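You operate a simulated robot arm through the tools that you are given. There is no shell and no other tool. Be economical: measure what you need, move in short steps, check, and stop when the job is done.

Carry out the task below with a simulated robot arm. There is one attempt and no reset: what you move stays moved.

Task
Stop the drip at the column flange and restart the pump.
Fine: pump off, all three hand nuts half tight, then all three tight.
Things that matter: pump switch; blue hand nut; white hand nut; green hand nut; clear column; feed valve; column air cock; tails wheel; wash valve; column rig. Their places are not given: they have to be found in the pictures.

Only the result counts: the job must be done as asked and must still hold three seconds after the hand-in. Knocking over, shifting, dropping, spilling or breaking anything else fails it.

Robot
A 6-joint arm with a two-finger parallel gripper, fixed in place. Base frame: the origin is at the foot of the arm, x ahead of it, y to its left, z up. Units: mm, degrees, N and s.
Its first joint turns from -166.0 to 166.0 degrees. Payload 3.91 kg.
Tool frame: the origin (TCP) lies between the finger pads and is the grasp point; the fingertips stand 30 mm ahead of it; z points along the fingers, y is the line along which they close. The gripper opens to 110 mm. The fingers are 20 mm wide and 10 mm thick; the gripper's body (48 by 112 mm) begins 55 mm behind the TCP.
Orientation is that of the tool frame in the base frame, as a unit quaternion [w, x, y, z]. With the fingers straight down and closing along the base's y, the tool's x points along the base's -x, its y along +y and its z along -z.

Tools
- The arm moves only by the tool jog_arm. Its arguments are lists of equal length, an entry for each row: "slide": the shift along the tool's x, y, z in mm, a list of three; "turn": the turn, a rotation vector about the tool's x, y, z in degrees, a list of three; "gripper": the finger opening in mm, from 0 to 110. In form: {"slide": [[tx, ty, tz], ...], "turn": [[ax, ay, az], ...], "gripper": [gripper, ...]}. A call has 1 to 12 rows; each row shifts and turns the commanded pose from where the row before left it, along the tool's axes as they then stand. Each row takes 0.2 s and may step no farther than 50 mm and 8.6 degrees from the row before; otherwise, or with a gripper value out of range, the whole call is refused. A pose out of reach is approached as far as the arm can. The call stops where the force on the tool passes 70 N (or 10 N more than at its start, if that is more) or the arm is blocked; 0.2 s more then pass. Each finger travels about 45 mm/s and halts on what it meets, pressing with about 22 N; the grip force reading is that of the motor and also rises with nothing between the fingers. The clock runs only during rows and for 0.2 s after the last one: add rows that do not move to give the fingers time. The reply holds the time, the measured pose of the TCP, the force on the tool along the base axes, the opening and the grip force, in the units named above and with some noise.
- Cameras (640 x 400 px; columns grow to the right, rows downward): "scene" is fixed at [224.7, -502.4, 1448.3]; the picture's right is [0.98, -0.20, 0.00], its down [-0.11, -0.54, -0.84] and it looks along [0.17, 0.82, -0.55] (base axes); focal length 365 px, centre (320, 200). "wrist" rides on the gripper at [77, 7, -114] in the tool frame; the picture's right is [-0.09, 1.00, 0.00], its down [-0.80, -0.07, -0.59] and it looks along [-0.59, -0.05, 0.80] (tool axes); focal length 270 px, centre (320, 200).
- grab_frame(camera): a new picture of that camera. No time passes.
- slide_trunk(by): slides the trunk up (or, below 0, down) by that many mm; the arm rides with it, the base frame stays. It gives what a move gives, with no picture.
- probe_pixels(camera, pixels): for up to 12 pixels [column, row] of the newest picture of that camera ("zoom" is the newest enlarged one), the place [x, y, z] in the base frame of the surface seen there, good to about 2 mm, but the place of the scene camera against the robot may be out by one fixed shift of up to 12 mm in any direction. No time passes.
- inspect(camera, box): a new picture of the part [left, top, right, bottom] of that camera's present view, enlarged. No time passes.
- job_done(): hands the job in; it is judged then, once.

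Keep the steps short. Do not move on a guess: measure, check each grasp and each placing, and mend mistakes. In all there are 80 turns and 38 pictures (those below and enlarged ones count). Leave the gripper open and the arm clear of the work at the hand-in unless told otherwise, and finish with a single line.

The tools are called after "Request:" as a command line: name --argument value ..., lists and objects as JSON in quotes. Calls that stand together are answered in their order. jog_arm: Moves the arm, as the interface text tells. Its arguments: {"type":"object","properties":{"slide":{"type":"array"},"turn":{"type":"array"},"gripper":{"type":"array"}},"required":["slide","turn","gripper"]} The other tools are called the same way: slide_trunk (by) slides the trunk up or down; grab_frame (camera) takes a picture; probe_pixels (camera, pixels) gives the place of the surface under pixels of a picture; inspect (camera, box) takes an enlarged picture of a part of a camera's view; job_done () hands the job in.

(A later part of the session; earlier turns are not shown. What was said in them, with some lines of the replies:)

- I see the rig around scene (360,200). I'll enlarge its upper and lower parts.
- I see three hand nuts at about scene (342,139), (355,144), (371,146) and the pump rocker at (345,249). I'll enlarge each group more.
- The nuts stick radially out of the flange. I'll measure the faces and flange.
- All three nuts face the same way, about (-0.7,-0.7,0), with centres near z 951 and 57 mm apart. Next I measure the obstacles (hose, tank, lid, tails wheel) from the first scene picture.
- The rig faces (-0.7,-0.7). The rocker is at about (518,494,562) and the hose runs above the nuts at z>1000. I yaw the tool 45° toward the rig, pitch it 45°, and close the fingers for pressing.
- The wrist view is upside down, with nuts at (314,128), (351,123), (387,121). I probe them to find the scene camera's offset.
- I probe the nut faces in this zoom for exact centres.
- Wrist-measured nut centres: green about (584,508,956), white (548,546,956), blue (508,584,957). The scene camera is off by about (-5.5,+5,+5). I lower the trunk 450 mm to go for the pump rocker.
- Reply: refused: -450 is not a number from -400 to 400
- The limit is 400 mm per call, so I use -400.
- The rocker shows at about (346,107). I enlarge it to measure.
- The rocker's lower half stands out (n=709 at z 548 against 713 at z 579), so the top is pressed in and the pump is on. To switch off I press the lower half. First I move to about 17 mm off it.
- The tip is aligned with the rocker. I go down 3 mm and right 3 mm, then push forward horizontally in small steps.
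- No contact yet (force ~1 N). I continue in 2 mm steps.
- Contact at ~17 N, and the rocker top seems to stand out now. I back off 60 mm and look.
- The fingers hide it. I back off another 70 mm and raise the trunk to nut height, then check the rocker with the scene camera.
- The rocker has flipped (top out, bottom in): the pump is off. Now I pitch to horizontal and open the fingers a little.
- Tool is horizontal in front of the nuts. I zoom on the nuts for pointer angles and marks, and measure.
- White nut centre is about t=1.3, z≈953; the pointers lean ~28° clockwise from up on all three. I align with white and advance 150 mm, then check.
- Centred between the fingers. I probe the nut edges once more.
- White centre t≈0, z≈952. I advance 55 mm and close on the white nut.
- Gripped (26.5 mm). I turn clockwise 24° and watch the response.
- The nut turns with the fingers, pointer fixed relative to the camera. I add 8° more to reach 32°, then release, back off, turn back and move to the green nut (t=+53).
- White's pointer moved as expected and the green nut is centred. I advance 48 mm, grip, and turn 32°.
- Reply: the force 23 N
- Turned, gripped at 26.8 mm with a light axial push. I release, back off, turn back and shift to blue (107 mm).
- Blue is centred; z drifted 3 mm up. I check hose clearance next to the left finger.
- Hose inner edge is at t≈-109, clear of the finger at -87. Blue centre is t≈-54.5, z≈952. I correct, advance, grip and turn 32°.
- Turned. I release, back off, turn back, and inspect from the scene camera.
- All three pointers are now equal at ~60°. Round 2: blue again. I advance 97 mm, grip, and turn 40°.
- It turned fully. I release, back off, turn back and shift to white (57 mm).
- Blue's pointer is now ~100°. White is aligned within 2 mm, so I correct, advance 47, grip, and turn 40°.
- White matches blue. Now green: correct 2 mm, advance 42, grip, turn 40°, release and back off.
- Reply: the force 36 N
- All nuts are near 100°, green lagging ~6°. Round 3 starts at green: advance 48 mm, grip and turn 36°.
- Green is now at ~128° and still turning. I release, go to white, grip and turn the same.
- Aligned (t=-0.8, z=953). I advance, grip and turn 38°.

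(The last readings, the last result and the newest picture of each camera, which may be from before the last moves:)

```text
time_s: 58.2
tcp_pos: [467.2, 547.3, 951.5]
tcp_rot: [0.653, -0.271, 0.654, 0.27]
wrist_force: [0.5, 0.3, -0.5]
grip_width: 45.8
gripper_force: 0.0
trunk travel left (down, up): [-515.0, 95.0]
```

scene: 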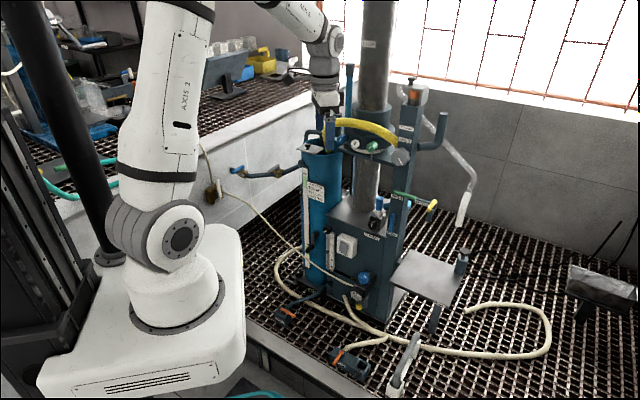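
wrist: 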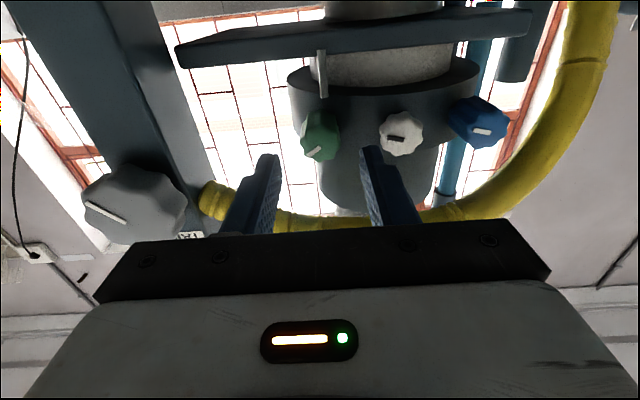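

At blue (t=-56.6, n=717.4). I advance 46, grip and turn 38°, then release and back off.

Request:
jog_arm --slide '[[0, 0, 46], [0, 0, 0], [0, 0, 0], [0, 0, 0], [0, 0, 0], [0, 0, 0], [0, 0, 0], [0, 0, 0], [0, 0, 0], [0, 0, 0], [0, 0, 0]]' --turn '[[0, 0, 0], [0, 0, 0], [0, 0, 0], [0, 0, 0], [0, 0, 0], [0, 0, 7.5], [0, 0, 7.5], [0, 0, 7.5], [0, 0, 7.5], [0, 0, 8], [0, 0, 0]]' --gripper '[46, 20, 20, 20, 20, 20, 20, 20, 20, 20, 20]'

Request:
jog_arm --slide '[[0, 0, 0], [0, 0, 0], [0, 0, 0], [0, 0, -46], [0, 0, 0], [0, 0, 0], [0, 0, 0], [0, 0, 0], [0, 0, 0], [0, 0, 0]]' --turn '[[0, 0, 0], [0, 0, 0], [0, 0, 0], [0, 0, 0], [0, 0, -7.5], [0, 0, -7.5], [0, 0, -7.5], [0, 0, -7.5], [0, 0, -8], [0, 0, 0]]' --gripper '[46, 46, 46, 46, 46, 46, 46, 46, 46, 46]'

Request:
grab_frame --camera "wrist"

```text
time_s: 60.6
tcp_pos: [500.2, 579.0, 950.4]
tcp_rot: [0.529, -0.043, 0.706, 0.47]
wrist_force: [10.8, -8.5, 4.4]
grip_width: 26.3
gripper_force: 45.2
trunk travel left (down, up): [-515.0, 95.0]
```

```text
time_s: 62.8
tcp_pos: [467.3, 547.2, 950.6]
tcp_rot: [0.653, -0.272, 0.653, 0.27]
wrist_force: [-0.2, -0.1, 0.8]
grip_width: 46.1
gripper_force: 0.0
trunk travel left (down, up): [-515.0, 95.0]
```

```text
9 pictures are left
```

wrist: 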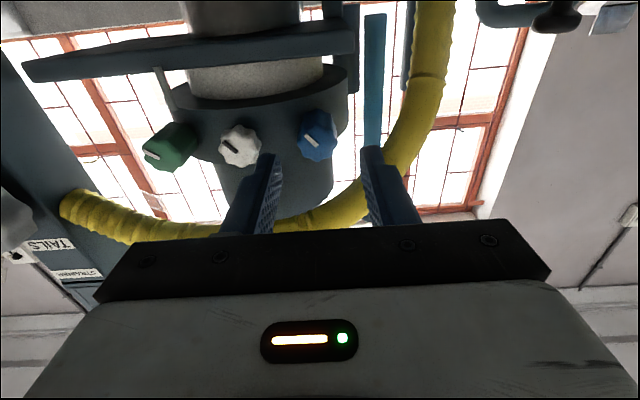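

All pointers are at ~130° with no stop yet (≈110° turned). Next round uses 64° per nut, starting with blue.

Request:
jog_arm --slide '[[0, 0, 46], [0, 0, 0], [0, 0, 0], [0, 0, 0], [0, 0, 0], [0, 0, 0], [0, 0, 0], [0, 0, 0], [0, 0, 0], [0, 0, 0], [0, 0, 0], [0, 0, 0]]' --turn '[[0, 0, 0], [0, 0, 0], [0, 0, 0], [0, 0, 0], [0, 0, 8], [0, 0, 8], [0, 0, 8], [0, 0, 8], [0, 0, 8], [0, 0, 8], [0, 0, 8], [0, 0, 8]]' --gripper '[46, 20, 20, 20, 20, 20, 20, 20, 20, 20, 20, 20]'

Request:
inspect --camera "wrist" --box '[224, 80, 416, 200]'

```text
time_s: 65.4
tcp_pos: [498.6, 581.5, 951.0]
tcp_rot: [0.409, 0.115, 0.698, 0.576]
wrist_force: [3.4, 10.9, 6.9]
grip_width: 26.7
gripper_force: 44.5
trunk travel left (down, up): [-515.0, 95.0]
```

```text
3.33 times, centred on (320, 140) of wrist
```

zoom: 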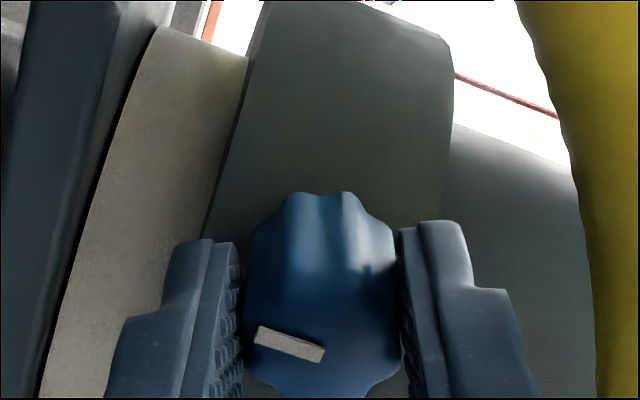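

In the fingers the blue pointer has shifted ~20° relative to the gripper, so it either slipped or reached its stop. I release, turn back while retracting, and look.

Request:
jog_arm --slide '[[0, 0, 0], [0, 0, 0], [0, 0, 0], [0, 0, -46], [0, 0, 0], [0, 0, 0], [0, 0, 0], [0, 0, 0], [0, 0, 0], [0, 0, 0], [0, 0, 0], [0, 0, 0]]' --turn '[[0, 0, 0], [0, 0, 0], [0, 0, 0], [0, 0, -8], [0, 0, -8], [0, 0, -8], [0, 0, -8], [0, 0, -8], [0, 0, -8], [0, 0, -8], [0, 0, -8], [0, 0, 0]]' --gripper '[46, 46, 46, 46, 46, 46, 46, 46, 46, 46, 46, 46]'

Request:
inspect --camera "wrist" --box '[120, 90, 376, 250]'

```text
time_s: 68.0
tcp_pos: [467.2, 548.0, 950.9]
tcp_rot: [0.653, -0.272, 0.653, 0.271]
wrist_force: [0.5, 0.1, -0.2]
grip_width: 46.1
gripper_force: 0.1
trunk travel left (down, up): [-515.0, 95.0]
```

```text
2.50 times, centred on (248, 170) of wrist
```

zoom: 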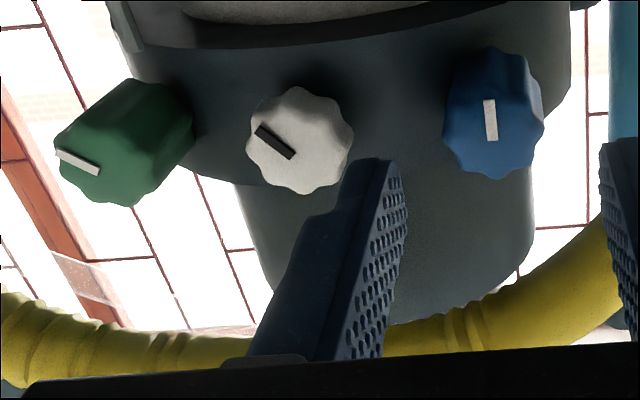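

Blue's pointer now stands straight down (180°) after only ~45° of the 64° turned, so it hit its stop and is tight. Now white: shift 56 mm, advance, grip, turn 64°.

Request:
jog_arm --slide '[[0, -28, 0], [-1, -28.5, 0], [0, 0, 47], [0, 0, 0], [0, 0, 0], [0, 0, 0], [0, 0, 0]]' --turn '[[0, 0, 0], [0, 0, 0], [0, 0, 0], [0, 0, 0], [0, 0, 0], [0, 0, 0], [0, 0, 0]]' --gripper '[46, 46, 46, 46, 20, 20, 20]'

Request:
jog_arm --slide '[[0, 0, 0], [0, 0, 0], [0, 0, 0], [0, 0, 0], [0, 0, 0], [0, 0, 0], [0, 0, 0], [0, 0, 0]]' --turn '[[0, 0, 8], [0, 0, 8], [0, 0, 8], [0, 0, 8], [0, 0, 8], [0, 0, 8], [0, 0, 8], [0, 0, 0]]' --gripper '[20, 20, 20, 20, 20, 20, 20, 20]'

Request:
jog_arm --slide '[[0, 0, 0], [0, 0, 0], [0, 0, 0], [0, 0, -46], [0, 0, 0], [0, 0, 0], [0, 0, 0], [0, 0, 0], [0, 0, 0], [0, 0, 0], [0, -27, 0], [0, -27, 0]]' --turn '[[0, 0, 0], [0, 0, 0], [0, 0, 0], [0, 0, -8], [0, 0, -8], [0, 0, -8], [0, 0, -8], [0, 0, -8], [0, 0, -8], [0, 0, -8], [0, 0, 0], [0, 0, 0]]' --gripper '[46, 46, 46, 46, 46, 46, 46, 46, 46, 46, 46, 46]'

```text
time_s: 69.6
tcp_pos: [541.2, 541.3, 951.6]
tcp_rot: [0.653, -0.271, 0.653, 0.271]
wrist_force: [5.4, -0.6, 0.0]
grip_width: 26.6
gripper_force: 45.4
trunk travel left (down, up): [-515.0, 95.0]
```

```text
time_s: 71.4
tcp_pos: [540.3, 541.9, 953.2]
tcp_rot: [0.449, 0.067, 0.704, 0.547]
wrist_force: [1.3, 7.2, 2.3]
grip_width: 26.4
gripper_force: 45.3
trunk travel left (down, up): [-515.0, 95.0]
```

```text
time_s: 74.0
tcp_pos: [546.9, 470.6, 953.5]
tcp_rot: [0.653, -0.271, 0.652, 0.272]
wrist_force: [-0.5, 0.5, -0.6]
grip_width: 45.8
gripper_force: 0.1
trunk travel left (down, up): [-515.0, 95.0]
```

Now at green (t=54, n=719.5). I advance 44, grip, turn 64°, then release, retract and look.

Request:
jog_arm --slide '[[1, 0, 44], [0, 0, 0], [0, 0, 0], [0, 0, 0], [0, 0, 0], [0, 0, 0], [0, 0, 0], [0, 0, 0], [0, 0, 0], [0, 0, 0], [0, 0, 0], [0, 0, 0]]' --turn '[[0, 0, 0], [0, 0, 0], [0, 0, 0], [0, 0, 0], [0, 0, 8.5], [0, 0, 8.5], [0, 0, 8.5], [0, 0, 8.5], [0, 0, 8.5], [0, 0, 8.5], [0, 0, 8.5], [0, 0, 8.5]]' --gripper '[46, 20, 20, 20, 20, 20, 20, 20, 20, 20, 20, 20]'

Request:
jog_arm --slide '[[0, 0, 0], [0, 0, 0], [0, 0, 0], [0, 0, -46], [0, 0, 0], [0, 0, 0], [0, 0, 0], [0, 0, 0], [0, 0, 0], [0, 0, 0], [0, 0, 0], [0, 0, 0]]' --turn '[[0, 0, 0], [0, 0, 0], [0, 0, 0], [0, 0, -8.5], [0, 0, -8.5], [0, 0, -8.5], [0, 0, -8.5], [0, 0, -8.5], [0, 0, -8.5], [0, 0, -8.5], [0, 0, -8.5], [0, 0, 0]]' --gripper '[46, 46, 46, 46, 46, 46, 46, 46, 46, 46, 46, 46]'

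Request:
inspect --camera "wrist" --box '[270, 70, 526, 230]'

```text
time_s: 76.6
tcp_pos: [572.8, 503.6, 950.7]
tcp_rot: [0.388, 0.14, 0.694, 0.591]
wrist_force: [0.2, 7.9, 11.7]
grip_width: 26.2
gripper_force: 6.5
trunk travel left (down, up): [-515.0, 95.0]
```

```text
time_s: 79.2
tcp_pos: [544.5, 469.1, 950.0]
tcp_rot: [0.653, -0.272, 0.653, 0.27]
wrist_force: [-0.4, -0.3, 0.6]
grip_width: 46.0
gripper_force: 0.0
trunk travel left (down, up): [-515.0, 95.0]
```

```text
2.50 times, centred on (398, 150) of wrist
```

zoom: 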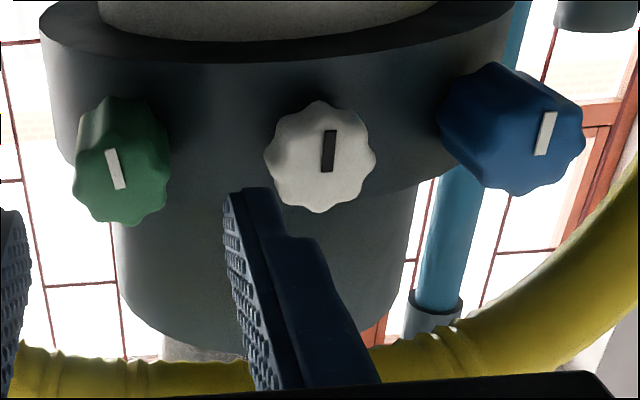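

White and blue point straight down, but green lags ~17° (the fingers slipped). I re-grip green and turn 34° more against the stop, then check.

Request:
jog_arm --slide '[[-1, 0, 47], [0, 0, 0], [0, 0, 0], [0, 0, 0], [0, 0, 0], [0, 0, 0], [0, 0, 0], [0, 0, 0], [0, 0, 0], [0, 0, 0]]' --turn '[[0, 0, 0], [0, 0, 0], [0, 0, 0], [0, 0, 0], [0, 0, 0], [0, 0, 8], [0, 0, 8], [0, 0, 8], [0, 0, 8], [0, 0, 0]]' --gripper '[46, 20, 20, 20, 20, 20, 20, 20, 20, 20]'

Request:
jog_arm --slide '[[0, 0, 0], [0, 0, 0], [0, 0, 0], [0, 0, -46], [0, 0, 0], [0, 0, 0], [0, 0, 0], [0, 27, 0], [0, 27, 0], [0, 0, 0]]' --turn '[[0, 0, 0], [0, 0, 0], [0, 0, 0], [0, 0, -8], [0, 0, -8], [0, 0, -8], [0, 0, -8], [0, 0, 0], [0, 0, 0], [0, 0, 0]]' --gripper '[46, 46, 46, 46, 46, 46, 46, 46, 46, 46]'

Request:
inspect --camera "wrist" --box '[192, 60, 448, 220]'

```text
time_s: 81.4
tcp_pos: [578.3, 501.5, 951.2]
tcp_rot: [0.552, -0.079, 0.703, 0.441]
wrist_force: [8.5, -9.4, -2.3]
grip_width: 26.3
gripper_force: 45.1
trunk travel left (down, up): [-515.0, 95.0]
```

```text
time_s: 83.6
tcp_pos: [505.7, 508.9, 951.7]
tcp_rot: [0.653, -0.271, 0.653, 0.271]
wrist_force: [-1.5, -0.4, -0.3]
grip_width: 45.9
gripper_force: 0.1
trunk travel left (down, up): [-515.0, 95.0]
```

```text
2.50 times, centred on (320, 140) of wrist
```

zoom: 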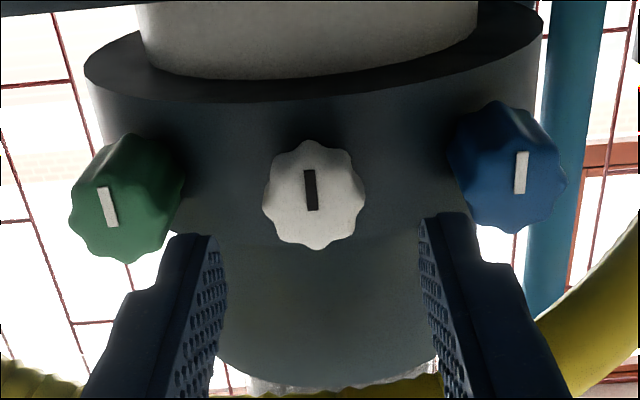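

All three pointers are straight down with equal settings: tight. Now I restart the pump: back off 150 mm, pitch back down 45°, and close the fingers.

Request:
jog_arm --slide '[[0, 0, -50], [0, 0, -50], [0, 0, -50], [0, 0, 0], [0, 0, 0], [0, 0, 0], [0, 0, 0], [0, 0, 0], [0, 0, 0], [0, -9, 0], [0, 0, 0]]' --turn '[[0, 0, 0], [0, 0, 0], [0, 0, 0], [0, 7.5, 0], [0, 7.5, 0], [0, 7.5, 0], [0, 7.5, 0], [0, 7.5, 0], [0, 7.5, 0], [0, 0, 0], [0, 0, 0]]' --gripper '[46, 46, 46, 20, 20, 0, 0, 0, 0, 0, 0]'

Request:
slide_trunk --by -360

```text
time_s: 86.0
tcp_pos: [407.4, 394.9, 951.2]
tcp_rot: [0.353, -0.355, 0.853, 0.147]
wrist_force: [-0.2, 0.5, 0.7]
grip_width: 0.2
gripper_force: 22.6
trunk travel left (down, up): [-515.0, 95.0]
```

```text
time_s: 89.5
tcp_pos: [407.6, 394.6, 591.4]
tcp_rot: [0.354, -0.353, 0.854, 0.146]
wrist_force: [0.1, -0.5, -0.3]
grip_width: 0.1
gripper_force: 22.0
trunk travel left (down, up): [-155.0, 455.0]
```

Aligned (t=9, z=591). I advance 106 mm horizontally to just short of the rocker's upper half.

Request:
jog_arm --slide '[[-25, 0, 25], [-25, 0, 25], [-25, 0, 25], [0, 0, 0], [0, 0, 0]]' --turn '[[0, 0, 0], [0, 0, 0], [0, 0, 0], [0, 0, 0], [0, 0, 0]]' --gripper '[0, 0, 0, 0, 0]'

Request:
jog_arm --slide '[[-2.12, 0, 2.12], [-2.12, 0, 2.12], [-1.41, 0, 1.41], [-1.41, 0, 1.41], [0, 0, 0]]' --turn '[[0, 0, 0], [0, 0, 0], [0, 0, 0], [0, 0, 0], [0, 0, 0]]' --gripper '[0, 0, 0, 0, 0]'

```text
time_s: 90.7
tcp_pos: [481.7, 469.6, 591.5]
tcp_rot: [0.353, -0.354, 0.854, 0.146]
wrist_force: [0.9, -0.2, -1.3]
grip_width: 0.1
gripper_force: 21.8
trunk travel left (down, up): [-155.0, 455.0]
```

```text
time_s: 91.9
tcp_pos: [490.5, 476.3, 591.4]
tcp_rot: [0.353, -0.354, 0.854, 0.146]
wrist_force: [-0.2, -0.3, -0.1]
grip_width: 0.0
gripper_force: 21.8
trunk travel left (down, up): [-155.0, 455.0]
```

n=683.6 with no contact force yet. I push on in 2 mm steps.

Request:
jog_arm --slide '[[-1.41, 0, 1.41], [-1.41, 0, 1.41], [0, 0, 0]]' --turn '[[0, 0, 0], [0, 0, 0], [0, 0, 0]]' --gripper '[0, 0, 0]'

```text
time_s: 92.7
tcp_pos: [492.9, 479.0, 591.4]
tcp_rot: [0.353, -0.355, 0.853, 0.147]
wrist_force: [-11.1, -12.3, 2.6]
grip_width: 0.1
gripper_force: 22.1
trunk travel left (down, up): [-155.0, 455.0]
```

Contact at ~17 N, the same as before. I back off 140 mm, raise the trunk, and check the rocker and the nuts from the scene camera.

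Request:
jog_arm --slide '[[25, 0, -25], [25, 0, -25], [25, 0, -25], [25, 0, -25], [0, 0, 0]]' --turn '[[0, 0, 0], [0, 0, 0], [0, 0, 0], [0, 0, 0], [0, 0, 0]]' --gripper '[0, 0, 0, 0, 0]'

Request:
slide_trunk --by 400

Request:
inspect --camera "scene" --box '[298, 210, 394, 270]'

Request:
inspect --camera "scene" --box '[328, 122, 392, 162]'

```text
time_s: 93.9
tcp_pos: [394.4, 380.4, 591.9]
tcp_rot: [0.354, -0.354, 0.853, 0.147]
wrist_force: [0.5, 0.0, 0.0]
grip_width: 0.0
gripper_force: 22.2
trunk travel left (down, up): [-155.0, 455.0]
```

```text
time_s: 97.7
tcp_pos: [395.2, 379.7, 991.7]
tcp_rot: [0.354, -0.353, 0.854, 0.146]
wrist_force: [0.9, 0.5, -0.4]
grip_width: 0.1
gripper_force: 22.2
trunk travel left (down, up): [-555.0, 55.0]
```

```text
6.67 times, centred on (346, 240) of scene
```

zoom: 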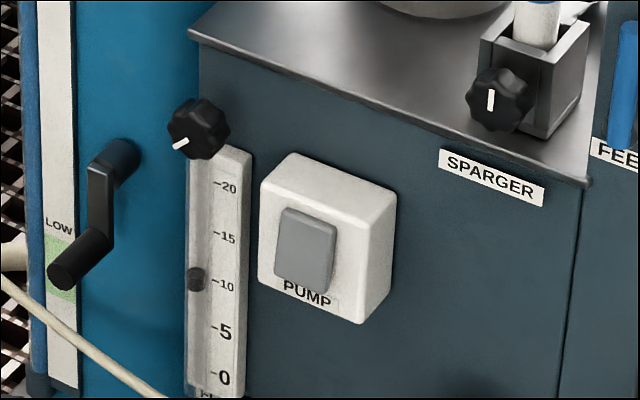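

```text
10.00 times, centred on (360, 142) of scene
```

zoom: 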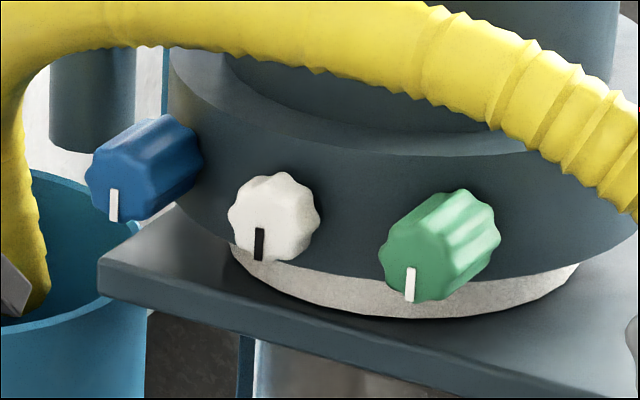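

The rocker is back in its original "on" position, all three pointers are equal, and the grey drip under the flange is gone. I open the gripper clear of the work and hand in.

Request:
jog_arm --slide '[[0, 0, 0], [0, 0, 0], [0, 0, 0], [0, 0, 0], [0, 0, 0], [0, 0, 0]]' --turn '[[0, 0, 0], [0, 0, 0], [0, 0, 0], [0, 0, 0], [0, 0, 0], [0, 0, 0]]' --gripper '[80, 80, 80, 80, 80, 80]'

Request:
job_done

```text
time_s: 99.1
tcp_pos: [394.9, 380.0, 991.6]
tcp_rot: [0.354, -0.353, 0.854, 0.147]
wrist_force: [0.0, 1.1, 0.5]
grip_width: 80.1
gripper_force: 0.1
trunk travel left (down, up): [-555.0, 55.0]
```

```text
The job is handed in.
```

I switched the pump off, turned all three hand nuts evenly in rounds until each stopped turning, and switched the pump back on; the drip is gone in the last picture, and since nothing marks "half tight", I took it from the even rounds.
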